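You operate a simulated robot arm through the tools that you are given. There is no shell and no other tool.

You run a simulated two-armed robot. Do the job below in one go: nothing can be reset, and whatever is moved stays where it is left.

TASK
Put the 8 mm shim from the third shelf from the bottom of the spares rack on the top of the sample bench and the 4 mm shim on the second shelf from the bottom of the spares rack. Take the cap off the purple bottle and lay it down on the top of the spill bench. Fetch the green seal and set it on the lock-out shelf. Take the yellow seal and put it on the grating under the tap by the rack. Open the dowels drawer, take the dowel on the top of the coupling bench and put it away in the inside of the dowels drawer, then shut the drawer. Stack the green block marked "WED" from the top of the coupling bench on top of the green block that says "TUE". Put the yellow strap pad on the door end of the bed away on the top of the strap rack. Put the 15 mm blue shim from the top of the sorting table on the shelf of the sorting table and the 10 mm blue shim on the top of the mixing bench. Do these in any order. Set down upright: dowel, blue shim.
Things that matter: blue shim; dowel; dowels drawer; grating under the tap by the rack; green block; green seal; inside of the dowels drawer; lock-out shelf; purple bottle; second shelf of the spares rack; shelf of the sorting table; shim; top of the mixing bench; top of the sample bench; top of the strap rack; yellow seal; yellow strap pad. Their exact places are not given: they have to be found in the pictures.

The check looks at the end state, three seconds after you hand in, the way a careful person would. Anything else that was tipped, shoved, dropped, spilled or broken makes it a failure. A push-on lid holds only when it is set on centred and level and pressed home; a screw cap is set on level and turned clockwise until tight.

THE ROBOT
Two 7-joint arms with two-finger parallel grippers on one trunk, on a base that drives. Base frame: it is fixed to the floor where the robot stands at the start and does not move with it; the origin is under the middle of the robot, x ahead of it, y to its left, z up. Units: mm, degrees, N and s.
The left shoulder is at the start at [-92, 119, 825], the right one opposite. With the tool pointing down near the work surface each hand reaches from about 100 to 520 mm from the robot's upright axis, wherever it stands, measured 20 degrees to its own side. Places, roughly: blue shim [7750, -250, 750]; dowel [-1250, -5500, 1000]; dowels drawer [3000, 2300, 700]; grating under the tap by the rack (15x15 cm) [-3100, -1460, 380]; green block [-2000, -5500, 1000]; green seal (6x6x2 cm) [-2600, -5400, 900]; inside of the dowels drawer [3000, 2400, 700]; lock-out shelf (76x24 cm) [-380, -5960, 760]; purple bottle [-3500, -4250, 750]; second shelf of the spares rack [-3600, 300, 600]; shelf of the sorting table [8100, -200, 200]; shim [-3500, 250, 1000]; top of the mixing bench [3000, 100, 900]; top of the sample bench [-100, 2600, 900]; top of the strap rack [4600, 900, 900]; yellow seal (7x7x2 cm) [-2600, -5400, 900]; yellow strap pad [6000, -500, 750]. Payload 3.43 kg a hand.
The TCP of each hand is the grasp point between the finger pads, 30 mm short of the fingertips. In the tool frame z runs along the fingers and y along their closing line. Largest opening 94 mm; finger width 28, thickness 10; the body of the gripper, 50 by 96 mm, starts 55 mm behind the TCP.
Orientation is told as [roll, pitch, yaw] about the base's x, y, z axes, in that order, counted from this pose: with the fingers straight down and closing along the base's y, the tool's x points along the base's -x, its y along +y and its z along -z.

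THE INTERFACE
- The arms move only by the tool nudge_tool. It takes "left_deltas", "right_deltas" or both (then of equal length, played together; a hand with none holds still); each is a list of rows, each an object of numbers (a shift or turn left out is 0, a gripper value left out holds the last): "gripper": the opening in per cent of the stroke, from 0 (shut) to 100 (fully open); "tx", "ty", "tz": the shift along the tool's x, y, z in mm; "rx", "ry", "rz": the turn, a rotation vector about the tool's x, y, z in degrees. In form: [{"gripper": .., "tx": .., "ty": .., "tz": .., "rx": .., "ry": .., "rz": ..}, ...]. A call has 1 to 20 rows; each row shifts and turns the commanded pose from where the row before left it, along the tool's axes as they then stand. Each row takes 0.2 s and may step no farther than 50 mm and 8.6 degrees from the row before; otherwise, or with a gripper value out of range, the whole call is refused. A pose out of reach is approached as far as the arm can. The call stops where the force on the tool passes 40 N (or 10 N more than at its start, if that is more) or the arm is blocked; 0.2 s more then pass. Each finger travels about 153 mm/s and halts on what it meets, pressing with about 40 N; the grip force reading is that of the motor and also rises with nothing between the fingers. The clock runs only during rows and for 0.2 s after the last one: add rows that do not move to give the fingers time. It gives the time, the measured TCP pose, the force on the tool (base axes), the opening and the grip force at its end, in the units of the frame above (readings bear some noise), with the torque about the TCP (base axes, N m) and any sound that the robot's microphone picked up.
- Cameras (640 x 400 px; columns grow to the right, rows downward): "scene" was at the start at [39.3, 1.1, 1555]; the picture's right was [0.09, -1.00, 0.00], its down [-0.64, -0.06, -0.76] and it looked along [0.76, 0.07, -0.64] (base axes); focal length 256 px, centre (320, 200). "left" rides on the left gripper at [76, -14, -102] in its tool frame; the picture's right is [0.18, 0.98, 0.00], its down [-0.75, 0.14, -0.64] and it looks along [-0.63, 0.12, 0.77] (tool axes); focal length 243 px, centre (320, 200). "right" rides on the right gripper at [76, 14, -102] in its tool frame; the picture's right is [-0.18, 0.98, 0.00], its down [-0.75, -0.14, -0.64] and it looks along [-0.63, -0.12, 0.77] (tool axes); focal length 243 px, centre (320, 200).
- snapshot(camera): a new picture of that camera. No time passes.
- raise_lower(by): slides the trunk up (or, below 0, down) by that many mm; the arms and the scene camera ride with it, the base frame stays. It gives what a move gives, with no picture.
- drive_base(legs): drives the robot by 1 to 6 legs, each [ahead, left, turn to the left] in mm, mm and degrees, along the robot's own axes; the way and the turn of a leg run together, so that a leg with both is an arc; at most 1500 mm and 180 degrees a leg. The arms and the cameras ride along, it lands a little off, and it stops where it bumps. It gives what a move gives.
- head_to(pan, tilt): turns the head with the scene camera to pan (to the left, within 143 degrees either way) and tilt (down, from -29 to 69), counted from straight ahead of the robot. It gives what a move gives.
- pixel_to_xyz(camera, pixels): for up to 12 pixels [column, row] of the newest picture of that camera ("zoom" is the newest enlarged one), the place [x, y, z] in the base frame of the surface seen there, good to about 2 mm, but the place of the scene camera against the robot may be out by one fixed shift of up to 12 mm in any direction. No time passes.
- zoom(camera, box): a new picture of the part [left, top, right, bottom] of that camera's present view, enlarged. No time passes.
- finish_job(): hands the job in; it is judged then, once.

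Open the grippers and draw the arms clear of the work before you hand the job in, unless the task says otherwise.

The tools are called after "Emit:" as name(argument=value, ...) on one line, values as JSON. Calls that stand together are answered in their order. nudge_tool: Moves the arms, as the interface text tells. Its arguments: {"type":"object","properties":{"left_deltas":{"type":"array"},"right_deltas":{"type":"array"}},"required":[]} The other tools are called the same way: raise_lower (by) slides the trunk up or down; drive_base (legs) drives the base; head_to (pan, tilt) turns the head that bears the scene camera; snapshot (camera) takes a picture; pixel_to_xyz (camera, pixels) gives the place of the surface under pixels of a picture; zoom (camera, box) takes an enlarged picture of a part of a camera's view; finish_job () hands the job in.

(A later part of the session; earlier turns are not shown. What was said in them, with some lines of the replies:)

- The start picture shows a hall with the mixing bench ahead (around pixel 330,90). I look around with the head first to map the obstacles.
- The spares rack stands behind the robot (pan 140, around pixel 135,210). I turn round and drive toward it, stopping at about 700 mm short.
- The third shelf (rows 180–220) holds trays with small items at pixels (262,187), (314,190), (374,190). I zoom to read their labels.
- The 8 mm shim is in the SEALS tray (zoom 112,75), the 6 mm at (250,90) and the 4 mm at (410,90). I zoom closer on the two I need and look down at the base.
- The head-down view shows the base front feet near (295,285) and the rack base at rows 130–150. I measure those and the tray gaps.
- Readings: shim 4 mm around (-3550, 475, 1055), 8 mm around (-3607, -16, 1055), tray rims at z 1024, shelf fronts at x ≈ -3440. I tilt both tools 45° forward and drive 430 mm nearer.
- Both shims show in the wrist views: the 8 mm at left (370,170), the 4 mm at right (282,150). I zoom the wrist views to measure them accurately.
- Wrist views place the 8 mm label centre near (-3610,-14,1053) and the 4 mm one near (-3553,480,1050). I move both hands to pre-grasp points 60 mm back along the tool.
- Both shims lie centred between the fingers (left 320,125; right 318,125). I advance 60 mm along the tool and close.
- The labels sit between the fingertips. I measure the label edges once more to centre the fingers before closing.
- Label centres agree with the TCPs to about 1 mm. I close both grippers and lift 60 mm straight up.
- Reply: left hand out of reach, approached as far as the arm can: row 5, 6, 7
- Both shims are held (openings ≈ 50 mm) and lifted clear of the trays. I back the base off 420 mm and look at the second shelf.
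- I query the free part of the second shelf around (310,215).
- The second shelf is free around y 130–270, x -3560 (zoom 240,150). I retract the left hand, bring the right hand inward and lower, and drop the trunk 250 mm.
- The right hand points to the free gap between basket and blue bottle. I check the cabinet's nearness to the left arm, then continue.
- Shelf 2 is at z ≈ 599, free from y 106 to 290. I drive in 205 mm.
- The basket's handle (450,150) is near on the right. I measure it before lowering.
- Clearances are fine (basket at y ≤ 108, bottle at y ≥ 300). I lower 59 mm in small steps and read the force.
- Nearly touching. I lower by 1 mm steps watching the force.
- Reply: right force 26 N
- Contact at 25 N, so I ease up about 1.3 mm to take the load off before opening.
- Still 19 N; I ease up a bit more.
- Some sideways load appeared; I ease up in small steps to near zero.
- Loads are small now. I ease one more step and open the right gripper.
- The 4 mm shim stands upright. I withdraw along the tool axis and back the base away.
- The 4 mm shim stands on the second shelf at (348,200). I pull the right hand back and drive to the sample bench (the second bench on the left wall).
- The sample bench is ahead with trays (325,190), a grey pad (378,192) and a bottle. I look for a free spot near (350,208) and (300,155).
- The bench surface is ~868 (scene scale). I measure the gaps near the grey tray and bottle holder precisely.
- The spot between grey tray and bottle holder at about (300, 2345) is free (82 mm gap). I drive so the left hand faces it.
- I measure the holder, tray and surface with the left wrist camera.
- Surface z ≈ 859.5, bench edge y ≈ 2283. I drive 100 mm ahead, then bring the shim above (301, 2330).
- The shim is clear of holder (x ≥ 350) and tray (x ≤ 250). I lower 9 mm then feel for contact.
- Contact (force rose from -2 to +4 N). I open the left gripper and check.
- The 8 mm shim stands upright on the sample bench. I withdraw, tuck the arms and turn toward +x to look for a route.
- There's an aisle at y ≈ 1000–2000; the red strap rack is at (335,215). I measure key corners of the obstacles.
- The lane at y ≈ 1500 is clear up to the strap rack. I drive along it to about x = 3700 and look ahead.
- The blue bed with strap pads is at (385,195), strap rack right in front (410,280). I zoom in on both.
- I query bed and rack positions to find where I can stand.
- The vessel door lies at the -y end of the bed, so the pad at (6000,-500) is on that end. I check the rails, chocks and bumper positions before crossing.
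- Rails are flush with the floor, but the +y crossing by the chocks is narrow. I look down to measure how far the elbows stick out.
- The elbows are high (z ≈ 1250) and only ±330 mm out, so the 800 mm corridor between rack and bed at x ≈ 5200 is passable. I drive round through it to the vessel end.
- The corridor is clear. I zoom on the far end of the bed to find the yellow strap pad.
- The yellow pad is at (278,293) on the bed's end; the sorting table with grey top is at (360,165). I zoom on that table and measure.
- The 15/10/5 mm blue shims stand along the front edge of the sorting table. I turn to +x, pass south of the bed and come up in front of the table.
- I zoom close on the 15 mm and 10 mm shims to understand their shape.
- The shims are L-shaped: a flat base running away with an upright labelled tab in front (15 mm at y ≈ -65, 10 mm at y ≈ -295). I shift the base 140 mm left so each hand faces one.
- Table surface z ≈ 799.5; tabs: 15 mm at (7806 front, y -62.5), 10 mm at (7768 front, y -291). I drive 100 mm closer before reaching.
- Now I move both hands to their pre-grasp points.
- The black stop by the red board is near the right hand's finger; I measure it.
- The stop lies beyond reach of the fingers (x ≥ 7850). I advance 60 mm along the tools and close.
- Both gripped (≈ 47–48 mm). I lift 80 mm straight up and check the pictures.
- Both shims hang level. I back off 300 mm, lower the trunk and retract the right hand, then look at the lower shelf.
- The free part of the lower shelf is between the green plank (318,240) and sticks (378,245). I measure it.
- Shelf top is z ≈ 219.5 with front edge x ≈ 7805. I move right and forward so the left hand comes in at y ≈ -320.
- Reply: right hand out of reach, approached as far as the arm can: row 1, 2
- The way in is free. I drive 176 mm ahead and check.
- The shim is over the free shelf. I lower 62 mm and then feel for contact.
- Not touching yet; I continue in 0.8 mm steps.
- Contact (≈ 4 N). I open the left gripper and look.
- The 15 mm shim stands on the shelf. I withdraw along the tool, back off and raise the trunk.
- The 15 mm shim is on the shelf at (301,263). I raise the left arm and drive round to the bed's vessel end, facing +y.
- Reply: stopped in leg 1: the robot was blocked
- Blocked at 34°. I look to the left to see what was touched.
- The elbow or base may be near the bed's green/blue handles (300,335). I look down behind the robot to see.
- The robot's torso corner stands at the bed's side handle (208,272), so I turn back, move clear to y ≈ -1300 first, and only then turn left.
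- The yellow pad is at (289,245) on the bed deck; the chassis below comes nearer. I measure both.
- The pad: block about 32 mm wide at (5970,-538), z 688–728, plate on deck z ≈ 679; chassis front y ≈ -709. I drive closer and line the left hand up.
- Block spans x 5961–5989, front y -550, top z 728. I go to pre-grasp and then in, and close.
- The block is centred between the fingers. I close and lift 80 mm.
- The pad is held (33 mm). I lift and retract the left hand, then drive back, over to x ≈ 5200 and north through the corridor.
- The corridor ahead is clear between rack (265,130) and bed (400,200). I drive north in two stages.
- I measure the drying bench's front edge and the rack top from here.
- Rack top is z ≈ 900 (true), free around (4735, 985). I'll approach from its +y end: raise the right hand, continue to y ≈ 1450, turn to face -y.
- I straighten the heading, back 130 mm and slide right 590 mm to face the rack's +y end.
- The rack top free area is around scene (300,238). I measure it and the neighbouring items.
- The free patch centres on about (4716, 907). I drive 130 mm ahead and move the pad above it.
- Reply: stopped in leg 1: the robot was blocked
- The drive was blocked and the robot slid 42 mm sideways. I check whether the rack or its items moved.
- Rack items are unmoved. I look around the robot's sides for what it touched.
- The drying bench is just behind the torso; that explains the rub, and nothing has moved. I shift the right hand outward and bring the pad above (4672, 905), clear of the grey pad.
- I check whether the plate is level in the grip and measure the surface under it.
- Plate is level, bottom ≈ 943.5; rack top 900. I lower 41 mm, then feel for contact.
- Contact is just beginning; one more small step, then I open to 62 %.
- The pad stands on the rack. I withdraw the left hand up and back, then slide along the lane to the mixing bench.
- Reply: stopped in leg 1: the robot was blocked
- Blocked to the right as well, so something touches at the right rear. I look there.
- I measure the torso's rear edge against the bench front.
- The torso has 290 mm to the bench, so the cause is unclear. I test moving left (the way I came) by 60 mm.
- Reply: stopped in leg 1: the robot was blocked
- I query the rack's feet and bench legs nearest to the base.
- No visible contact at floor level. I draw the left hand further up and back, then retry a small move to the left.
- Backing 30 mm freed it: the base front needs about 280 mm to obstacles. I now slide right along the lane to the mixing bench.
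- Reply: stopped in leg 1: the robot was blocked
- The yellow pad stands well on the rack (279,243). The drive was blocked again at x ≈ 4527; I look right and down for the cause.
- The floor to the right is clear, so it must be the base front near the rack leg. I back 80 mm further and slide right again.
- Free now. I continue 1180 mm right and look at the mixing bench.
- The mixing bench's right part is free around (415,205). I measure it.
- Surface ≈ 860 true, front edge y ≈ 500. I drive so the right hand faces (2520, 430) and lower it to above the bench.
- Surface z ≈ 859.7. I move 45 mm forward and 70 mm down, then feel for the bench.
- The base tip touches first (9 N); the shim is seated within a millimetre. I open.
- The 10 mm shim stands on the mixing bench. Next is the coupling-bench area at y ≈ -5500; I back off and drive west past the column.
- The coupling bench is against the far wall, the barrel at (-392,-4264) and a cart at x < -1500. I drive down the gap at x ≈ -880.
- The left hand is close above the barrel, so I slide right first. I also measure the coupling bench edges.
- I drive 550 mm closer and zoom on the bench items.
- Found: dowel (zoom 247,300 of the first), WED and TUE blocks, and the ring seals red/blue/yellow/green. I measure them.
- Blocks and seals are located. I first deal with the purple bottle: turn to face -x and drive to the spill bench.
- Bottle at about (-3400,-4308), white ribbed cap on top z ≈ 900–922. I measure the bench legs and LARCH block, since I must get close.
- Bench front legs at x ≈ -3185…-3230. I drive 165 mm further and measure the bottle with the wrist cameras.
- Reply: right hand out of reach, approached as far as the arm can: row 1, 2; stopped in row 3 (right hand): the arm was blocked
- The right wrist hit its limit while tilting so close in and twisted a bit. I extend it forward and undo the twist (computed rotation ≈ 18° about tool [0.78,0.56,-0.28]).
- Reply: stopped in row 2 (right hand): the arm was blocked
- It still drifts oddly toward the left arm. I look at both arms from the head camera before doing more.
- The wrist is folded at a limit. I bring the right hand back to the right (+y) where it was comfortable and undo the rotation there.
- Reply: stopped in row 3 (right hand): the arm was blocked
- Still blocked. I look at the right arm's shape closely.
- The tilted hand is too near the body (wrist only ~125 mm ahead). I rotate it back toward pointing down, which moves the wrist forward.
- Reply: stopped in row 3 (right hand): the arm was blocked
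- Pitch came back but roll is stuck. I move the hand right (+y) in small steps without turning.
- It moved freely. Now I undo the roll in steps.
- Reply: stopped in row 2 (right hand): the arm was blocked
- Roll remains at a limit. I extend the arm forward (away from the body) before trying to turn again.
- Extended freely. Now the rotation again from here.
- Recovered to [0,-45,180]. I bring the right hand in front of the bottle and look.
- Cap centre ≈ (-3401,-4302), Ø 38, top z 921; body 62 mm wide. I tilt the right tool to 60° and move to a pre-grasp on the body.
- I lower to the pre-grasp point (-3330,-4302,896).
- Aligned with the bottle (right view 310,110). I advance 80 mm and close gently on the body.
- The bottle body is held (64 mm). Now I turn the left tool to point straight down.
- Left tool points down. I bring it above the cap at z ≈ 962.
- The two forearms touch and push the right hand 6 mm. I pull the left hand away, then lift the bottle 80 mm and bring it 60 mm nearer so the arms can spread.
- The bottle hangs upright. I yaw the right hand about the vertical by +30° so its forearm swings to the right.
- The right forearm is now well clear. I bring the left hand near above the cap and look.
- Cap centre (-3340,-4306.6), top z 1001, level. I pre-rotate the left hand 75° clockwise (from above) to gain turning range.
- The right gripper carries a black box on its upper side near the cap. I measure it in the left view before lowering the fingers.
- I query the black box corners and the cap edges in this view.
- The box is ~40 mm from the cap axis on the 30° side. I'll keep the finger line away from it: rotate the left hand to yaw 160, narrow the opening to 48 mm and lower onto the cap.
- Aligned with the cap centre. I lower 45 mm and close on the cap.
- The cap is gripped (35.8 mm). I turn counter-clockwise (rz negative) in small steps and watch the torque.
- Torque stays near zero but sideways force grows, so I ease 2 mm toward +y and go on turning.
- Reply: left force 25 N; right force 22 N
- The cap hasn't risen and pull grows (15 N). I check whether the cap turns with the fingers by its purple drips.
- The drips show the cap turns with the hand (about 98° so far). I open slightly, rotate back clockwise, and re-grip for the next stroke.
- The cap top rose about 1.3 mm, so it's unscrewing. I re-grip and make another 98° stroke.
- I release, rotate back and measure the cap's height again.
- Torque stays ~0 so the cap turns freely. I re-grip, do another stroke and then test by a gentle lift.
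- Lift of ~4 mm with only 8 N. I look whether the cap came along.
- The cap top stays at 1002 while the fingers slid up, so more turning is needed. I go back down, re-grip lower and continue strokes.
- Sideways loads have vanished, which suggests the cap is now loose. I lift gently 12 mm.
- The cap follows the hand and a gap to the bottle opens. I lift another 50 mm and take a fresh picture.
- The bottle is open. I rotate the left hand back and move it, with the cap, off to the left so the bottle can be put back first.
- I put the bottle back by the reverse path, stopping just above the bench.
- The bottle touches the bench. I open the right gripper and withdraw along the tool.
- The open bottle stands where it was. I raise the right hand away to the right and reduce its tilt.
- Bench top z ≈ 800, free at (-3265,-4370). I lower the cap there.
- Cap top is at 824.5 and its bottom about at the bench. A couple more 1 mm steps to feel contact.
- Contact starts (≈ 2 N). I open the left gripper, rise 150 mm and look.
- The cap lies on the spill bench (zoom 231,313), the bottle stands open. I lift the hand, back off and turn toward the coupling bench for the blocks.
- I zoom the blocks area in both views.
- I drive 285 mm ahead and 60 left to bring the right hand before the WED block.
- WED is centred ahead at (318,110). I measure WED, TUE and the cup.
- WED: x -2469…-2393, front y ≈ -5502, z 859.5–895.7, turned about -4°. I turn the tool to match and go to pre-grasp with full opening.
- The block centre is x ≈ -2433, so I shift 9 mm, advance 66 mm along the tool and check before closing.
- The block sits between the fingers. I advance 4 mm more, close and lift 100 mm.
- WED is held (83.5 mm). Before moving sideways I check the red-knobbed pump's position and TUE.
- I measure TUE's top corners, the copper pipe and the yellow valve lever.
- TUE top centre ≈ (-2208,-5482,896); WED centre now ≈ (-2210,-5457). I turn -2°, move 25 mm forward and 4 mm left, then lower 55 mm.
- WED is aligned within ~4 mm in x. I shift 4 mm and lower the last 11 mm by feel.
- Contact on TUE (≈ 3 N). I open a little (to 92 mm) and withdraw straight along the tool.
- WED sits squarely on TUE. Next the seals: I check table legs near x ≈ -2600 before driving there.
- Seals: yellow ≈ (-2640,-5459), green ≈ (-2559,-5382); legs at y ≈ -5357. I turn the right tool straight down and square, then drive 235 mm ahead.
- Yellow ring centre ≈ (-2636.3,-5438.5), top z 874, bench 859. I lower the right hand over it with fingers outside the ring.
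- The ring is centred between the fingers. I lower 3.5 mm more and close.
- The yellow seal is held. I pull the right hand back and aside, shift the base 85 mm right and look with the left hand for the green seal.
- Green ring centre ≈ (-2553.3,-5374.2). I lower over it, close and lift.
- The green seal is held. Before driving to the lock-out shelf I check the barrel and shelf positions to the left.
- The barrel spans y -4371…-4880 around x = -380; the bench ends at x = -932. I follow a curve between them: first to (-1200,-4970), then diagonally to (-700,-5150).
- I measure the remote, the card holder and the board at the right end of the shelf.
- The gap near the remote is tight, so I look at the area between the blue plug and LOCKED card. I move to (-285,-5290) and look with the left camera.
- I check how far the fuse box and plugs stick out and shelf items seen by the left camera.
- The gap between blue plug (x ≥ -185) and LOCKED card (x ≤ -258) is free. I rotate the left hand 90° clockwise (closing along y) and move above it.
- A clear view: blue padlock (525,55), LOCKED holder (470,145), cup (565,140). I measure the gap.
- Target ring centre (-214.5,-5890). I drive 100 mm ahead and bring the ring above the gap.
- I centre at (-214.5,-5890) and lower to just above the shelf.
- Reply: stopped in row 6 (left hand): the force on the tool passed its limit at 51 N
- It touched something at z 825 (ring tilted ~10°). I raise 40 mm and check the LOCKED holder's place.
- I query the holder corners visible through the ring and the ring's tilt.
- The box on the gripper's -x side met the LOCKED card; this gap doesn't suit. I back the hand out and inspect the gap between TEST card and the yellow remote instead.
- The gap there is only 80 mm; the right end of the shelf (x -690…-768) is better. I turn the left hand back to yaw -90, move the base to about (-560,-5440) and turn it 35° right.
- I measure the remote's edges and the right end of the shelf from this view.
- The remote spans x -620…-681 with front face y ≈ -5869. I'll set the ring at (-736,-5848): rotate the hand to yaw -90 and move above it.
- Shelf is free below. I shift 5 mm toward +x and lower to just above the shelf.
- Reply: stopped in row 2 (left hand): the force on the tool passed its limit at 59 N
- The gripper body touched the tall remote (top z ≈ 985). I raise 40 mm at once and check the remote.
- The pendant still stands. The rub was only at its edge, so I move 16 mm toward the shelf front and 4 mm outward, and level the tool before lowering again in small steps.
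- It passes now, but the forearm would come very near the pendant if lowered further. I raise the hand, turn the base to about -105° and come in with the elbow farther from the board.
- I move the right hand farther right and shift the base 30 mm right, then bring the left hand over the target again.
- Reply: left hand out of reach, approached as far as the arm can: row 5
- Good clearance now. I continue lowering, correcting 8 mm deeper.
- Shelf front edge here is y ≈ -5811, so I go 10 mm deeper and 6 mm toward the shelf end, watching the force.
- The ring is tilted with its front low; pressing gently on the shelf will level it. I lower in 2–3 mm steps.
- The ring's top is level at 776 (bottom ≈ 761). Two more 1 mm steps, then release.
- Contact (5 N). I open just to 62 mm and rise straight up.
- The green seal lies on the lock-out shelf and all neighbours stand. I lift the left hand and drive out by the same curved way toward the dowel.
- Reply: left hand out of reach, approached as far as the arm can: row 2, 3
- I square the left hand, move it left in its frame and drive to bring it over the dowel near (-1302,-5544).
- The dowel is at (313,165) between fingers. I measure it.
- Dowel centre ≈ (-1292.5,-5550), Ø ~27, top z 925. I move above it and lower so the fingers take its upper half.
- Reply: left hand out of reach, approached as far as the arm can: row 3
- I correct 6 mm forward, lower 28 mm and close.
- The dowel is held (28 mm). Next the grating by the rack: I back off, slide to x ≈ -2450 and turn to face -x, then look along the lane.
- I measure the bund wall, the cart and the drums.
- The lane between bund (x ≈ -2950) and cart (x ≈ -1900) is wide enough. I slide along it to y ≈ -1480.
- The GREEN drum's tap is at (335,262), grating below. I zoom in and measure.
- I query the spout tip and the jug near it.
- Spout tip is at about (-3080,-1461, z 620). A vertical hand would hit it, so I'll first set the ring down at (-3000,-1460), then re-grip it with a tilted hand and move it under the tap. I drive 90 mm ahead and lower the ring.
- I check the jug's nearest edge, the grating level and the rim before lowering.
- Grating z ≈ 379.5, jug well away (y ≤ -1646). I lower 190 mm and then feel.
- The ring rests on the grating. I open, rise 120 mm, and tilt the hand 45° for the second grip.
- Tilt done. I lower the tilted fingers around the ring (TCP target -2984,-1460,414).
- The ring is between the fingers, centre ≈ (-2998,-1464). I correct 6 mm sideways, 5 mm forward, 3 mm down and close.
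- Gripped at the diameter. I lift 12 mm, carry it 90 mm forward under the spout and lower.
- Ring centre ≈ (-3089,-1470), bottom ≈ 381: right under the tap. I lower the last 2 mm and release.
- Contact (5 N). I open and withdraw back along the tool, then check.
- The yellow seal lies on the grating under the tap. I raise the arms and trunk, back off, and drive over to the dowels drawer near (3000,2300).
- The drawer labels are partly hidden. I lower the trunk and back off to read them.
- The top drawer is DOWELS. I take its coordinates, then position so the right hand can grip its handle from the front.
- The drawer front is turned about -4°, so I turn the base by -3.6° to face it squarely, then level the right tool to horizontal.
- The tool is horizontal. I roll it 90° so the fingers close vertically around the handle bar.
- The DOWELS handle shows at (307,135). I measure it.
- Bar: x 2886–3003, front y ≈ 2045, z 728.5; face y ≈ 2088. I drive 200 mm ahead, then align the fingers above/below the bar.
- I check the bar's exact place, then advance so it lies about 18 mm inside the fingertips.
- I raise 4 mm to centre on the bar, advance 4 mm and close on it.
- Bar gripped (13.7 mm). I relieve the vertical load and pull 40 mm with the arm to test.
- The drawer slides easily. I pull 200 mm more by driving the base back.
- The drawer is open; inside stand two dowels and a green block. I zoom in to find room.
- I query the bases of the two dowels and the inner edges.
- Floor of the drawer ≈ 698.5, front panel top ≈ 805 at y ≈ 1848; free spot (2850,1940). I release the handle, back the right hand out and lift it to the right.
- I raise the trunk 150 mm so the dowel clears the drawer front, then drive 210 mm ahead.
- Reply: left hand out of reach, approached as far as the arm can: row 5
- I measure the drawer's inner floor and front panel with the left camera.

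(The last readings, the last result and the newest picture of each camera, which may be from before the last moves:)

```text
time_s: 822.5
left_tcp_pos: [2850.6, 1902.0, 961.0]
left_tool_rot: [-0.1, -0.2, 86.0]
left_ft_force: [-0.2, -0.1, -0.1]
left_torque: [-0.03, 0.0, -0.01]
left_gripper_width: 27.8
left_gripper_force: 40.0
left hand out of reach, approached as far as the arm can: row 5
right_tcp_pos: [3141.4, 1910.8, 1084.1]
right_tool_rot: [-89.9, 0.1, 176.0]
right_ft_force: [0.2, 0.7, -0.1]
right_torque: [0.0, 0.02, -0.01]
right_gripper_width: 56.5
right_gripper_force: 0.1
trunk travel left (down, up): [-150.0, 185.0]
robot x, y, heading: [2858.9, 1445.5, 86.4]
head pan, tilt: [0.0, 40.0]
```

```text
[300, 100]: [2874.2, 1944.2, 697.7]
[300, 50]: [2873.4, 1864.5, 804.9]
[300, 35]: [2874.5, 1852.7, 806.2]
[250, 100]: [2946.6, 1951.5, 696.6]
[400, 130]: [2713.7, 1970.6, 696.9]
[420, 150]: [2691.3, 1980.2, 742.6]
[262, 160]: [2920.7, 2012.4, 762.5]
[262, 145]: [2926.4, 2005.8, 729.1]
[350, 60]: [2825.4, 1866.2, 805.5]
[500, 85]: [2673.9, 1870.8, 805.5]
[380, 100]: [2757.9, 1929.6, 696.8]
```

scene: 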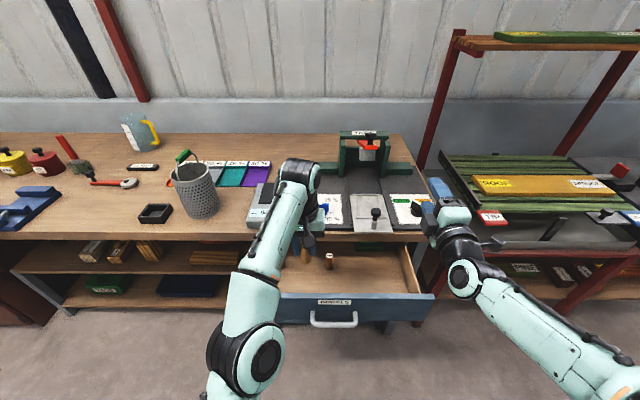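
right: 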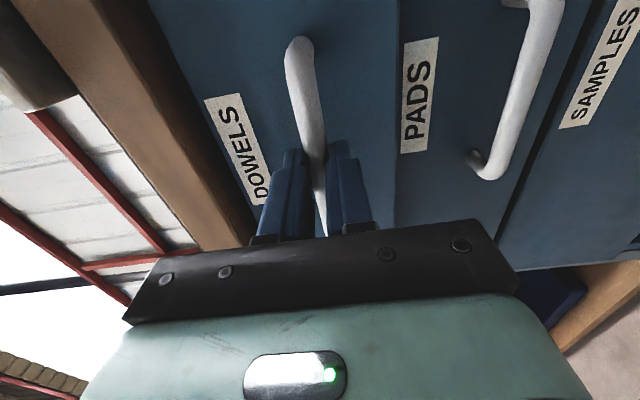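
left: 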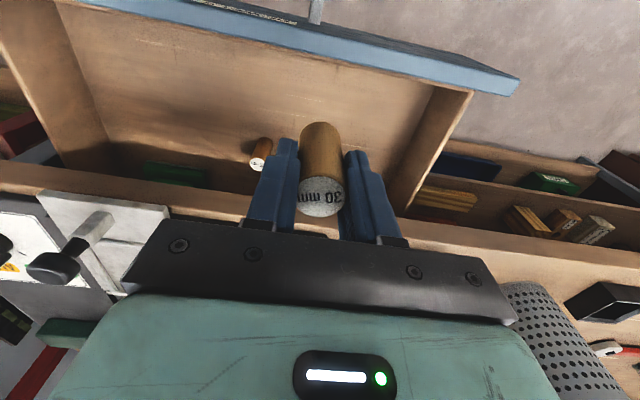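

Floor z ≈ 697, panel inner edge y ≈ 1866. I lower the dowel into the drawer at about (2853,1933).

Emit:
nudge_tool(left_deltas=[{"tz": 30}, {"tz": 30}, {"tx": -15, "tz": 20}, {"tx": -15, "tz": 20}, {"tz": 30}, {"tz": 30}, {"tz": 28}, {}])

Emit:
snapshot(camera="left")

Emit:
nudge_tool(left_deltas=[{"tz": 4}, {"tz": 3}, {}])

```text
time_s: 824.3
left_tcp_pos: [2853.1, 1931.6, 772.6]
left_tool_rot: [-0.1, -0.1, 86.3]
left_ft_force: [-0.2, 0.3, -0.4]
left_torque: [0.01, -0.02, -0.01]
left_gripper_width: 28.0
left_gripper_force: 39.4
right_tcp_pos: [3140.5, 1910.5, 1084.4]
right_tool_rot: [-89.9, 0.3, 175.9]
right_ft_force: [-0.6, 0.4, 0.6]
right_torque: [-0.03, -0.02, 0.0]
right_gripper_width: 56.0
right_gripper_force: 0.1
trunk travel left (down, up): [-150.0, 185.0]
robot x, y, heading: [2858.8, 1440.6, 86.3]
head pan, tilt: [0.0, 40.0]
```

```text
taken
```

left: 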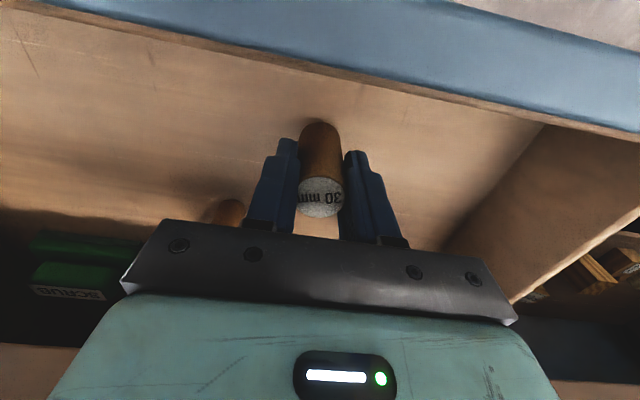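

```text
time_s: 825.1
left_tcp_pos: [2853.4, 1931.2, 764.5]
left_tool_rot: [-0.1, -0.1, 86.2]
left_ft_force: [0.7, -0.1, 0.0]
left_torque: [-0.01, -0.01, 0.03]
left_gripper_width: 28.2
left_gripper_force: 39.6
right_tcp_pos: [3140.3, 1911.6, 1083.7]
right_tool_rot: [-89.9, 0.2, 175.9]
right_ft_force: [-0.7, 0.4, -0.4]
right_torque: [0.01, 0.01, 0.01]
right_gripper_width: 56.5
right_gripper_force: 0.1
trunk travel left (down, up): [-150.0, 185.0]
robot x, y, heading: [2857.1, 1442.0, 86.3]
head pan, tilt: [0.0, 40.0]
```

Emit:
nudge_tool(left_deltas=[{"tz": 3}, {"tz": 2}, {}])

Emit:
nudge_tool(left_deltas=[{"tz": 1}, {}])

Emit:
nudge_tool(left_deltas=[{"tz": 1}, {}])

```text
time_s: 825.9
left_tcp_pos: [2852.4, 1931.3, 760.2]
left_tool_rot: [-0.2, 0.0, 86.2]
left_ft_force: [0.0, 0.6, 0.3]
left_torque: [-0.03, 0.01, -0.01]
left_gripper_width: 27.9
left_gripper_force: 40.4
right_tcp_pos: [3141.3, 1910.4, 1084.6]
right_tool_rot: [-89.8, 0.2, 175.9]
right_ft_force: [-0.1, -0.1, 0.7]
right_torque: [0.0, 0.01, -0.01]
right_gripper_width: 56.2
right_gripper_force: 0.0
trunk travel left (down, up): [-150.0, 185.0]
robot x, y, heading: [2853.9, 1445.9, 86.1]
head pan, tilt: [0.0, 40.0]
```

```text
time_s: 826.5
left_tcp_pos: [2852.8, 1931.5, 758.3]
left_tool_rot: [-0.2, -0.1, 86.2]
left_ft_force: [-0.6, 0.2, -0.8]
left_torque: [-0.03, -0.02, 0.01]
left_gripper_width: 28.0
left_gripper_force: 39.9
right_tcp_pos: [3140.0, 1911.4, 1084.1]
right_tool_rot: [-89.8, 0.2, 175.9]
right_ft_force: [0.1, 0.6, -0.9]
right_torque: [0.0, 0.02, 0.01]
right_gripper_width: 56.4
right_gripper_force: 0.0
trunk travel left (down, up): [-150.0, 185.0]
robot x, y, heading: [2860.6, 1446.0, 86.1]
head pan, tilt: [0.0, 40.0]
```

```text
time_s: 827.1
left_tcp_pos: [2853.4, 1930.0, 757.9]
left_tool_rot: [-0.2, -0.1, 86.2]
left_ft_force: [0.3, -0.2, -0.7]
left_torque: [-0.02, 0.0, 0.0]
left_gripper_width: 28.0
left_gripper_force: 40.4
right_tcp_pos: [3139.8, 1912.5, 1083.8]
right_tool_rot: [-89.9, 0.4, 175.9]
right_ft_force: [0.5, 0.8, 0.0]
right_torque: [-0.01, 0.01, -0.01]
right_gripper_width: 56.6
right_gripper_force: 0.0
trunk travel left (down, up): [-150.0, 185.0]
robot x, y, heading: [2860.5, 1442.9, 86.2]
head pan, tilt: [0.0, 40.0]
```

Emit:
nudge_tool(left_deltas=[{"tz": 0.8}, {}])

Emit:
nudge_tool(left_deltas=[{"tz": 0.8}, {}])

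Emit:
nudge_tool(left_deltas=[{"tz": 0.8}, {}])

```text
time_s: 827.7
left_tcp_pos: [2852.5, 1930.8, 757.9]
left_tool_rot: [-0.1, -0.2, 86.1]
left_ft_force: [-1.6, -0.6, 5.7]
left_torque: [-0.03, 0.09, -0.02]
left_gripper_width: 28.3
left_gripper_force: 39.5
right_tcp_pos: [3139.8, 1911.8, 1083.0]
right_tool_rot: [-89.9, 0.3, 175.9]
right_ft_force: [0.8, -0.7, 0.0]
right_torque: [-0.03, 0.01, 0.01]
right_gripper_width: 56.3
right_gripper_force: 0.2
trunk travel left (down, up): [-150.0, 185.0]
robot x, y, heading: [2856.3, 1443.5, 86.3]
head pan, tilt: [0.0, 40.0]
```

```text
time_s: 828.3
left_tcp_pos: [2853.0, 1930.2, 757.5]
left_tool_rot: [-0.1, -0.2, 86.2]
left_ft_force: [-0.8, -0.8, 9.4]
left_torque: [-0.04, 0.05, 0.0]
left_gripper_width: 28.1
left_gripper_force: 39.7
right_tcp_pos: [3140.9, 1911.3, 1084.9]
right_tool_rot: [-89.9, 0.1, 175.9]
right_ft_force: [-0.1, 0.2, 0.1]
right_torque: [0.02, 0.01, 0.03]
right_gripper_width: 56.6
right_gripper_force: 0.1
trunk travel left (down, up): [-150.0, 185.0]
robot x, y, heading: [2856.1, 1443.9, 86.4]
head pan, tilt: [0.0, 40.0]
```

```text
time_s: 828.9
left_tcp_pos: [2852.7, 1930.8, 757.4]
left_tool_rot: [-0.2, -0.3, 86.2]
left_ft_force: [-0.1, -0.3, 16.8]
left_torque: [-0.07, 0.02, 0.02]
left_gripper_width: 28.3
left_gripper_force: 40.0
right_tcp_pos: [3141.4, 1910.0, 1085.4]
right_tool_rot: [-90.0, 0.2, 175.9]
right_ft_force: [-0.5, -0.4, 1.2]
right_torque: [0.0, -0.03, 0.01]
right_gripper_width: 56.4
right_gripper_force: 0.0
trunk travel left (down, up): [-150.0, 185.0]
robot x, y, heading: [2855.9, 1443.4, 86.2]
head pan, tilt: [0.0, 40.0]
```

Firm contact (17 N). I ease 1.3 mm up, open, and lift straight out of the drawer.

Emit:
nudge_tool(left_deltas=[{"tz": -1.3}, {}, {"gripper": 38}, {"gripper": 50}, {"gripper": 60}, {}, {"tz": -20}, {"tz": -40}, {"tz": -45}, {"tz": -45}, {}])

Emit:
snapshot(camera="left")

```text
time_s: 831.3
left_tcp_pos: [2853.5, 1928.5, 906.4]
left_tool_rot: [-0.1, -0.1, 86.3]
left_ft_force: [0.2, -0.6, 0.1]
left_torque: [-0.01, -0.02, 0.03]
left_gripper_width: 56.3
left_gripper_force: 0.1
right_tcp_pos: [3140.6, 1911.1, 1084.1]
right_tool_rot: [-89.9, 0.2, 175.9]
right_ft_force: [0.0, 0.4, -0.3]
right_torque: [0.02, 0.01, -0.01]
right_gripper_width: 56.4
right_gripper_force: 0.1
trunk travel left (down, up): [-150.0, 185.0]
robot x, y, heading: [2859.3, 1446.0, 86.2]
head pan, tilt: [0.0, 40.0]
```

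```text
taken
```

left: 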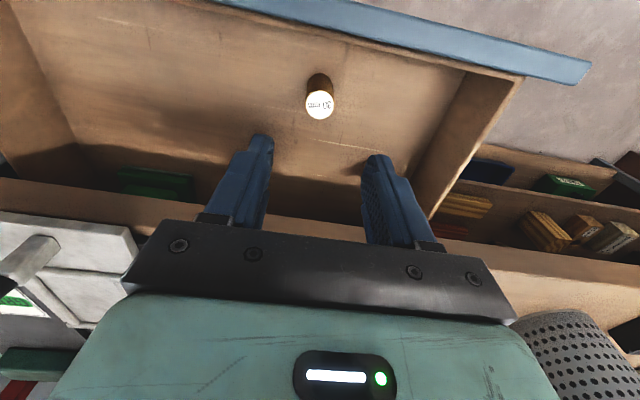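

The dowel stands upright in the drawer. I back the base 210 mm, lower the trunk and bring the right hand back in front of the handle.

Emit:
drive_base(legs=[[-210, 0, 0]])

Emit:
nudge_tool(left_deltas=[{"tx": 40, "tz": -20}, {"tx": 40, "tz": -20}, {"tx": 40}, {"tx": 40}, {}])

Emit:
raise_lower(by=-150)

Emit:
nudge_tool(right_deltas=[{"ty": 25, "tx": -30}, {"ty": 35, "tx": -30}, {"ty": 35, "tx": -30}, {"ty": 35, "tx": -30}, {"ty": 35, "tx": -30}, {"ty": 35, "tx": -30}, {"tx": -30}, {}])

Emit:
snapshot(camera="right")

Emit:
snapshot(camera="scene")

```text
time_s: 833.0
left_tcp_pos: [2839.9, 1715.7, 905.8]
left_tool_rot: [-0.2, -0.2, 86.2]
left_ft_force: [-0.4, -0.2, 0.4]
left_torque: [0.03, 0.0, -0.03]
left_gripper_width: 56.4
left_gripper_force: 0.0
right_tcp_pos: [3126.2, 1697.6, 1084.8]
right_tool_rot: [-89.9, 0.2, 175.9]
right_ft_force: [-0.2, -0.5, 0.1]
right_torque: [0.0, 0.01, 0.02]
right_gripper_width: 56.5
right_gripper_force: 0.0
trunk travel left (down, up): [-150.0, 185.0]
robot x, y, heading: [2845.7, 1233.5, 86.4]
head pan, tilt: [0.0, 40.0]
```

```text
time_s: 834.2
left_tcp_pos: [2830.7, 1556.2, 945.3]
left_tool_rot: [-0.2, -0.2, 86.2]
left_ft_force: [-0.6, 0.0, 0.4]
left_torque: [-0.01, 0.0, 0.02]
left_gripper_width: 56.2
left_gripper_force: 0.2
right_tcp_pos: [3126.9, 1699.1, 1084.4]
right_tool_rot: [-90.0, 0.2, 175.9]
right_ft_force: [-0.3, -0.2, 0.2]
right_torque: [-0.01, -0.02, 0.01]
right_gripper_width: 56.8
right_gripper_force: 0.0
trunk travel left (down, up): [-150.0, 185.0]
robot x, y, heading: [2841.7, 1235.2, 86.5]
head pan, tilt: [0.0, 40.0]
```

```text
time_s: 835.9
left_tcp_pos: [2828.7, 1555.9, 796.5]
left_tool_rot: [-0.1, -0.1, 86.2]
left_ft_force: [0.2, -0.4, 0.1]
left_torque: [0.0, 0.02, 0.01]
left_gripper_width: 56.4
left_gripper_force: 0.1
right_tcp_pos: [3125.7, 1698.2, 934.7]
right_tool_rot: [-89.9, 0.2, 175.9]
right_ft_force: [-0.8, -0.9, 0.9]
right_torque: [0.03, -0.01, -0.01]
right_gripper_width: 56.4
right_gripper_force: 0.0
trunk travel left (down, up): [0.0, 335.0]
robot x, y, heading: [2842.7, 1231.4, 86.3]
head pan, tilt: [0.0, 40.0]
```

```text
time_s: 837.7
left_tcp_pos: [2828.4, 1556.2, 796.8]
left_tool_rot: [-0.1, -0.1, 86.2]
left_ft_force: [0.0, -0.1, 0.2]
left_torque: [-0.01, -0.03, 0.01]
left_gripper_width: 56.7
left_gripper_force: 0.0
right_tcp_pos: [2916.6, 1712.1, 733.0]
right_tool_rot: [-89.9, 0.1, 176.0]
right_ft_force: [0.1, -0.2, -0.6]
right_torque: [0.0, 0.01, -0.03]
right_gripper_width: 56.6
right_gripper_force: 0.1
trunk travel left (down, up): [0.0, 335.0]
robot x, y, heading: [2845.4, 1230.9, 86.0]
head pan, tilt: [0.0, 40.0]
```

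```text
taken
```

right: 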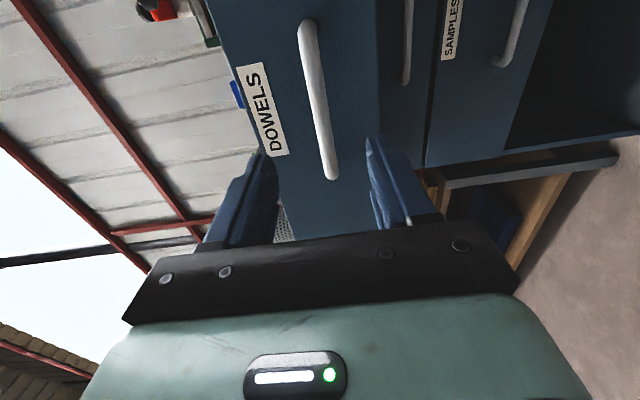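

```text
taken
```

scene: 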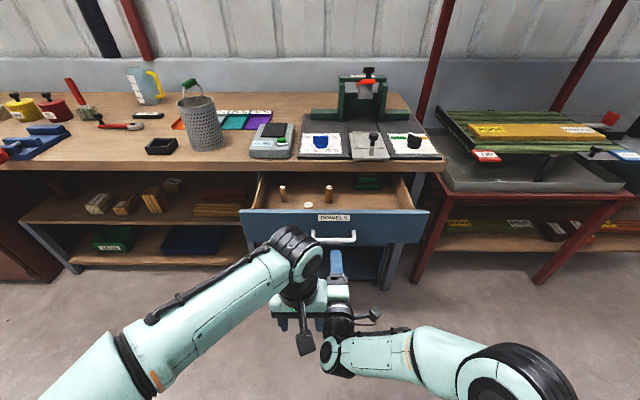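

The right hand faces the handle again and three dowels stand inside. I advance 74 mm, grip the bar, and check.

Emit:
nudge_tool(right_deltas=[{"tz": 25}, {"tz": 25}, {"tz": 24}, {}, {"gripper": 5}, {"gripper": 5}, {"gripper": 5}, {}])

Emit:
snapshot(camera="right")

```text
time_s: 839.5
left_tcp_pos: [2829.2, 1557.5, 796.3]
left_tool_rot: [-0.1, 0.0, 86.3]
left_ft_force: [0.2, 0.0, 0.8]
left_torque: [0.02, -0.02, 0.01]
left_gripper_width: 56.3
left_gripper_force: 0.1
right_tcp_pos: [2924.0, 1787.9, 733.2]
right_tool_rot: [-89.6, 0.3, 176.0]
right_ft_force: [-0.8, -2.5, -13.6]
right_torque: [-0.25, 0.48, 0.07]
right_gripper_width: 13.8
right_gripper_force: 45.2
trunk travel left (down, up): [0.0, 335.0]
robot x, y, heading: [2841.5, 1229.1, 86.5]
head pan, tilt: [0.0, 40.0]
```

```text
taken
```

right: 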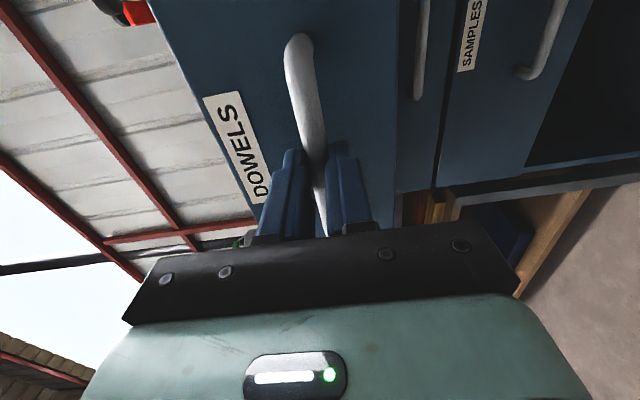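

I relieve the load, push 195 mm by driving ahead, then finish with the arm.

Emit:
nudge_tool(right_deltas=[{"ty": 3}, {}])

Emit:
drive_base(legs=[[195, 0, 0]])

Emit:
snapshot(camera="scene")

```text
time_s: 840.1
left_tcp_pos: [2828.9, 1556.7, 796.1]
left_tool_rot: [0.0, -0.1, 86.3]
left_ft_force: [0.2, -1.4, -0.1]
left_torque: [-0.05, -0.01, -0.02]
left_gripper_width: 56.5
left_gripper_force: 0.1
right_tcp_pos: [2922.3, 1787.3, 731.8]
right_tool_rot: [-90.2, 0.0, 175.9]
right_ft_force: [1.1, 0.5, -3.2]
right_torque: [-0.08, 0.31, 0.93]
right_gripper_width: 13.8
right_gripper_force: 44.9
trunk travel left (down, up): [0.0, 335.0]
robot x, y, heading: [2843.8, 1227.9, 86.4]
head pan, tilt: [0.0, 40.0]
```

```text
time_s: 841.7
left_tcp_pos: [2842.9, 1752.1, 797.6]
left_tool_rot: [-0.1, -0.2, 86.1]
left_ft_force: [-0.4, -0.9, 0.0]
left_torque: [-0.01, -0.02, 0.01]
left_gripper_width: 56.2
left_gripper_force: 0.1
right_tcp_pos: [2937.4, 1983.1, 732.8]
right_tool_rot: [-90.0, 0.1, 175.6]
right_ft_force: [2.9, -2.1, 7.5]
right_torque: [0.2, 0.29, -0.06]
right_gripper_width: 13.6
right_gripper_force: 45.0
trunk travel left (down, up): [0.0, 335.0]
robot x, y, heading: [2852.0, 1429.5, 85.9]
head pan, tilt: [0.0, 40.0]
```

```text
taken
```

scene: 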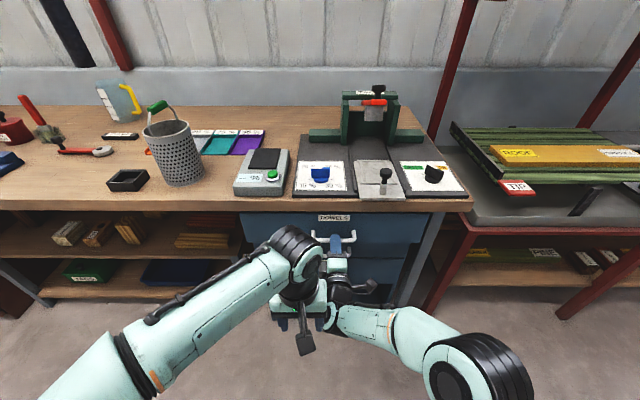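

About 50 mm remain. I push with the arm in small steps until the force rises.

Emit:
nudge_tool(right_deltas=[{"tz": 12}, {"tz": 12}, {"tz": 12}, {"tz": 8}, {}])

Emit:
nudge_tool(right_deltas=[{"tz": 3}, {"tz": 2}, {}])

Emit:
nudge_tool(right_deltas=[{"tz": 2}, {"tz": 2}, {}])

```text
time_s: 842.9
left_tcp_pos: [2842.8, 1752.5, 795.7]
left_tool_rot: [-0.1, 0.0, 86.1]
left_ft_force: [0.2, 0.3, 0.2]
left_torque: [-0.02, 0.0, 0.0]
left_gripper_width: 56.2
left_gripper_force: 0.0
right_tcp_pos: [2940.8, 2027.8, 732.8]
right_tool_rot: [-90.1, 0.1, 175.7]
right_ft_force: [-1.6, 2.6, 2.4]
right_torque: [0.08, 0.24, -0.56]
right_gripper_width: 13.9
right_gripper_force: 45.2
trunk travel left (down, up): [0.0, 335.0]
robot x, y, heading: [2858.9, 1428.9, 86.2]
head pan, tilt: [0.0, 40.0]
```

```text
time_s: 843.7
left_tcp_pos: [2842.0, 1753.3, 795.3]
left_tool_rot: [-0.1, -0.1, 86.0]
left_ft_force: [0.8, 0.3, 0.2]
left_torque: [0.01, 0.02, -0.01]
left_gripper_width: 56.7
left_gripper_force: 0.0
right_tcp_pos: [2940.6, 2031.8, 732.4]
right_tool_rot: [-90.0, 0.2, 175.8]
right_ft_force: [-1.9, -0.5, 2.3]
right_torque: [0.03, 0.31, -0.15]
right_gripper_width: 13.7
right_gripper_force: 45.0
trunk travel left (down, up): [0.0, 335.0]
robot x, y, heading: [2856.9, 1428.8, 86.1]
head pan, tilt: [0.0, 40.0]
```

```text
time_s: 844.5
left_tcp_pos: [2843.1, 1750.6, 796.8]
left_tool_rot: [0.0, -0.3, 86.1]
left_ft_force: [0.3, 0.2, -1.2]
left_torque: [0.0, 0.02, 0.0]
left_gripper_width: 56.2
left_gripper_force: 0.1
right_tcp_pos: [2941.9, 2032.7, 732.1]
right_tool_rot: [-90.1, 0.2, 175.8]
right_ft_force: [-0.8, -32.3, 0.3]
right_torque: [0.03, 0.33, -0.06]
right_gripper_width: 13.8
right_gripper_force: 45.2
trunk travel left (down, up): [0.0, 335.0]
robot x, y, heading: [2859.7, 1428.0, 86.3]
head pan, tilt: [0.0, 40.0]
```

The drawer is shut (32 N against the stop at y ≈ 2033). I ease off, open the fingers and withdraw.

Emit:
nudge_tool(right_deltas=[{"tz": -3}, {}, {"gripper": 50}, {"gripper": 60}, {}, {"tz": -25}, {"tz": -35}, {"tz": -15}, {}])

Emit:
snapshot(camera="right")

Emit:
snapshot(camera="scene")

Emit:
pixel_to_xyz(camera="right", pixels=[[305, 90], [313, 130], [318, 150], [330, 120], [280, 120], [385, 100], [420, 60]])

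```text
time_s: 846.5
left_tcp_pos: [2842.9, 1752.4, 796.5]
left_tool_rot: [-0.2, 0.0, 86.1]
left_ft_force: [0.5, 1.4, -0.1]
left_torque: [-0.03, 0.01, 0.02]
left_gripper_width: 56.4
left_gripper_force: 0.0
right_tcp_pos: [2935.1, 1959.2, 731.7]
right_tool_rot: [-90.0, 0.1, 175.8]
right_ft_force: [-0.1, 0.3, 0.5]
right_torque: [-0.02, -0.01, -0.02]
right_gripper_width: 56.4
right_gripper_force: 0.2
trunk travel left (down, up): [0.0, 335.0]
robot x, y, heading: [2854.2, 1427.4, 85.9]
head pan, tilt: [0.0, 40.0]
```

```text
taken
```

right: 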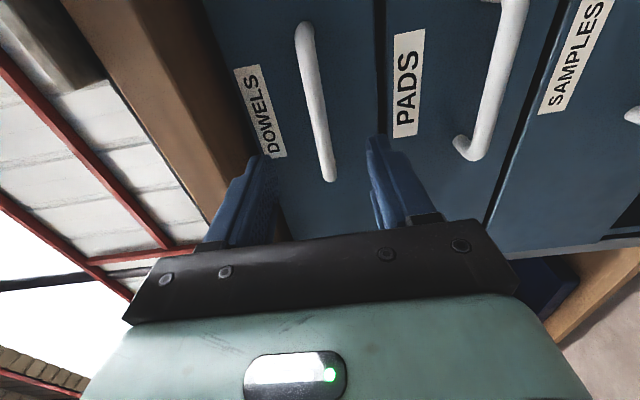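

```text
taken
```

scene: 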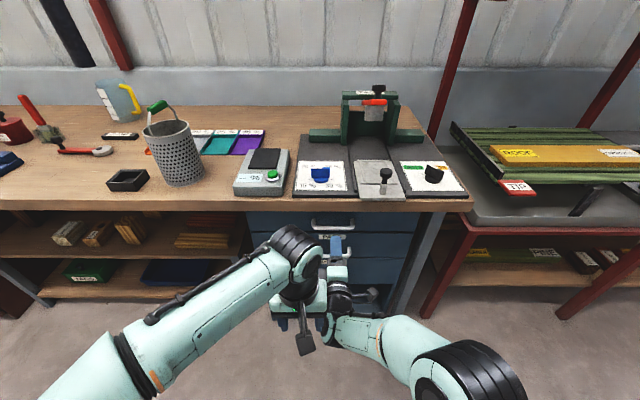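

```text
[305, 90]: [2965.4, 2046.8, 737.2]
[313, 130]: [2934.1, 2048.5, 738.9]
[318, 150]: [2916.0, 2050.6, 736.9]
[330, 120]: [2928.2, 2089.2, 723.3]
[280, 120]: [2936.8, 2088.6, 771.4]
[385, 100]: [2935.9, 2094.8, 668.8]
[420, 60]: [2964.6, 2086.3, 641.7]
```

The drawer is flush (face y ≈ 2089, like PADS). I back the base away and open both grippers before handing in.

Emit:
drive_base(legs=[[-400, 0, 0]])

Emit:
nudge_tool(left_deltas=[{"gripper": 100}, {"gripper": 100}, {}], right_deltas=[{"gripper": 100}, {"gripper": 100}, {}])

Emit:
snapshot(camera="scene")

```text
time_s: 849.0
left_tcp_pos: [2814.9, 1353.7, 796.2]
left_tool_rot: [-0.1, -0.1, 86.3]
left_ft_force: [-0.6, 0.1, -0.3]
left_torque: [-0.01, -0.01, 0.01]
left_gripper_width: 56.1
left_gripper_force: 0.0
right_tcp_pos: [2907.1, 1561.2, 730.7]
right_tool_rot: [-89.9, 0.2, 175.9]
right_ft_force: [0.4, -0.6, 0.9]
right_torque: [0.02, -0.01, 0.01]
right_gripper_width: 56.3
right_gripper_force: 0.1
trunk travel left (down, up): [0.0, 335.0]
robot x, y, heading: [2828.7, 1027.6, 86.5]
head pan, tilt: [0.0, 40.0]
```

```text
time_s: 849.8
left_tcp_pos: [2813.5, 1353.6, 795.9]
left_tool_rot: [-0.1, -0.2, 86.3]
left_ft_force: [-9.2, -0.4, 3.7]
left_torque: [-0.01, 0.06, -0.07]
left_gripper_width: 89.0
left_gripper_force: 0.2
right_tcp_pos: [2906.2, 1560.8, 730.6]
right_tool_rot: [-89.9, 0.2, 176.0]
right_ft_force: [0.1, 0.1, -0.6]
right_torque: [0.01, 0.0, 0.03]
right_gripper_width: 94.0
right_gripper_force: 0.0
trunk travel left (down, up): [0.0, 335.0]
robot x, y, heading: [2829.4, 1029.4, 86.5]
head pan, tilt: [0.0, 40.0]
```

```text
taken
```

scene: 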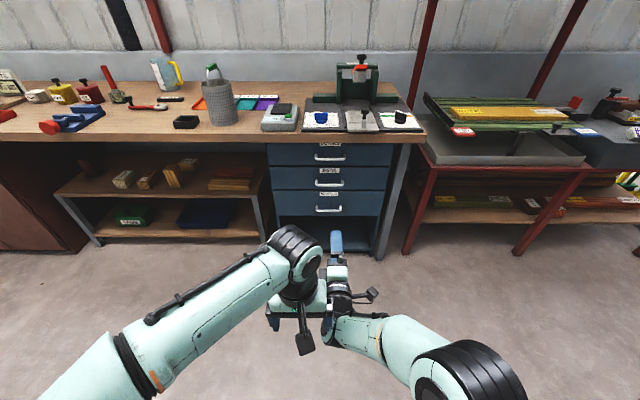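

Everything is in place; the left finger just brushes the right wrist, so I narrow it slightly and then hand in.

Emit:
nudge_tool(left_deltas=[{"gripper": 75}, {}])

Emit:
finish_job()

```text
time_s: 850.4
left_tcp_pos: [2815.2, 1353.8, 794.8]
left_tool_rot: [-0.1, 0.0, 86.4]
left_ft_force: [0.1, 0.1, -0.4]
left_torque: [0.03, 0.01, -0.03]
left_gripper_width: 70.4
left_gripper_force: 0.1
right_tcp_pos: [2906.8, 1560.9, 731.5]
right_tool_rot: [-90.0, 0.1, 175.9]
right_ft_force: [0.9, -0.8, 0.2]
right_torque: [-0.03, -0.04, 0.01]
right_gripper_width: 94.0
right_gripper_force: 0.0
trunk travel left (down, up): [0.0, 335.0]
robot x, y, heading: [2827.2, 1030.1, 86.6]
head pan, tilt: [0.0, 40.0]
```

```text
The job is handed in.
```

I did every part of the job and handed it in. I don't have the result of the check, so this is what the pictures and readings showed.

| Item | Where it is now |
|---|---|
| 8 mm shim | Upright on the sample bench |
| 4 mm shim | Upright on the second shelf of the spares rack |
| Purple bottle | Open, standing back on the spill bench about where it was. Its cap lies on the same bench. |
| Green seal | On the right end of the lock-out shelf |
| Yellow seal | On the grating under the tap on the GREEN drum |
| Dowel | Upright in the dowels drawer, and the drawer is shut |
| WED block | On top of the TUE block |
| Yellow strap pad | On top of the strap rack |
| 15 mm blue shim | On the lower shelf of the sorting table |
| 10 mm blue shim | On the mixing bench |

Three things could count against it:

- **Lock-out shelf:** the left hand pressed briefly on the LOCKED card (51 N) and on the yellow pendant (59 N). Both still stood in later pictures.
- **Base bumps:** the robot was stopped at the side of the bed, where its body met a green handle. It was also stopped several times near the strap rack. The items on the rack measured unmoved, but I did not check the bed handle afterwards.
- **Dowel:** it stood upright when I released it, and all three dowels were visible before I closed the drawer. I did not look inside after shutting it.
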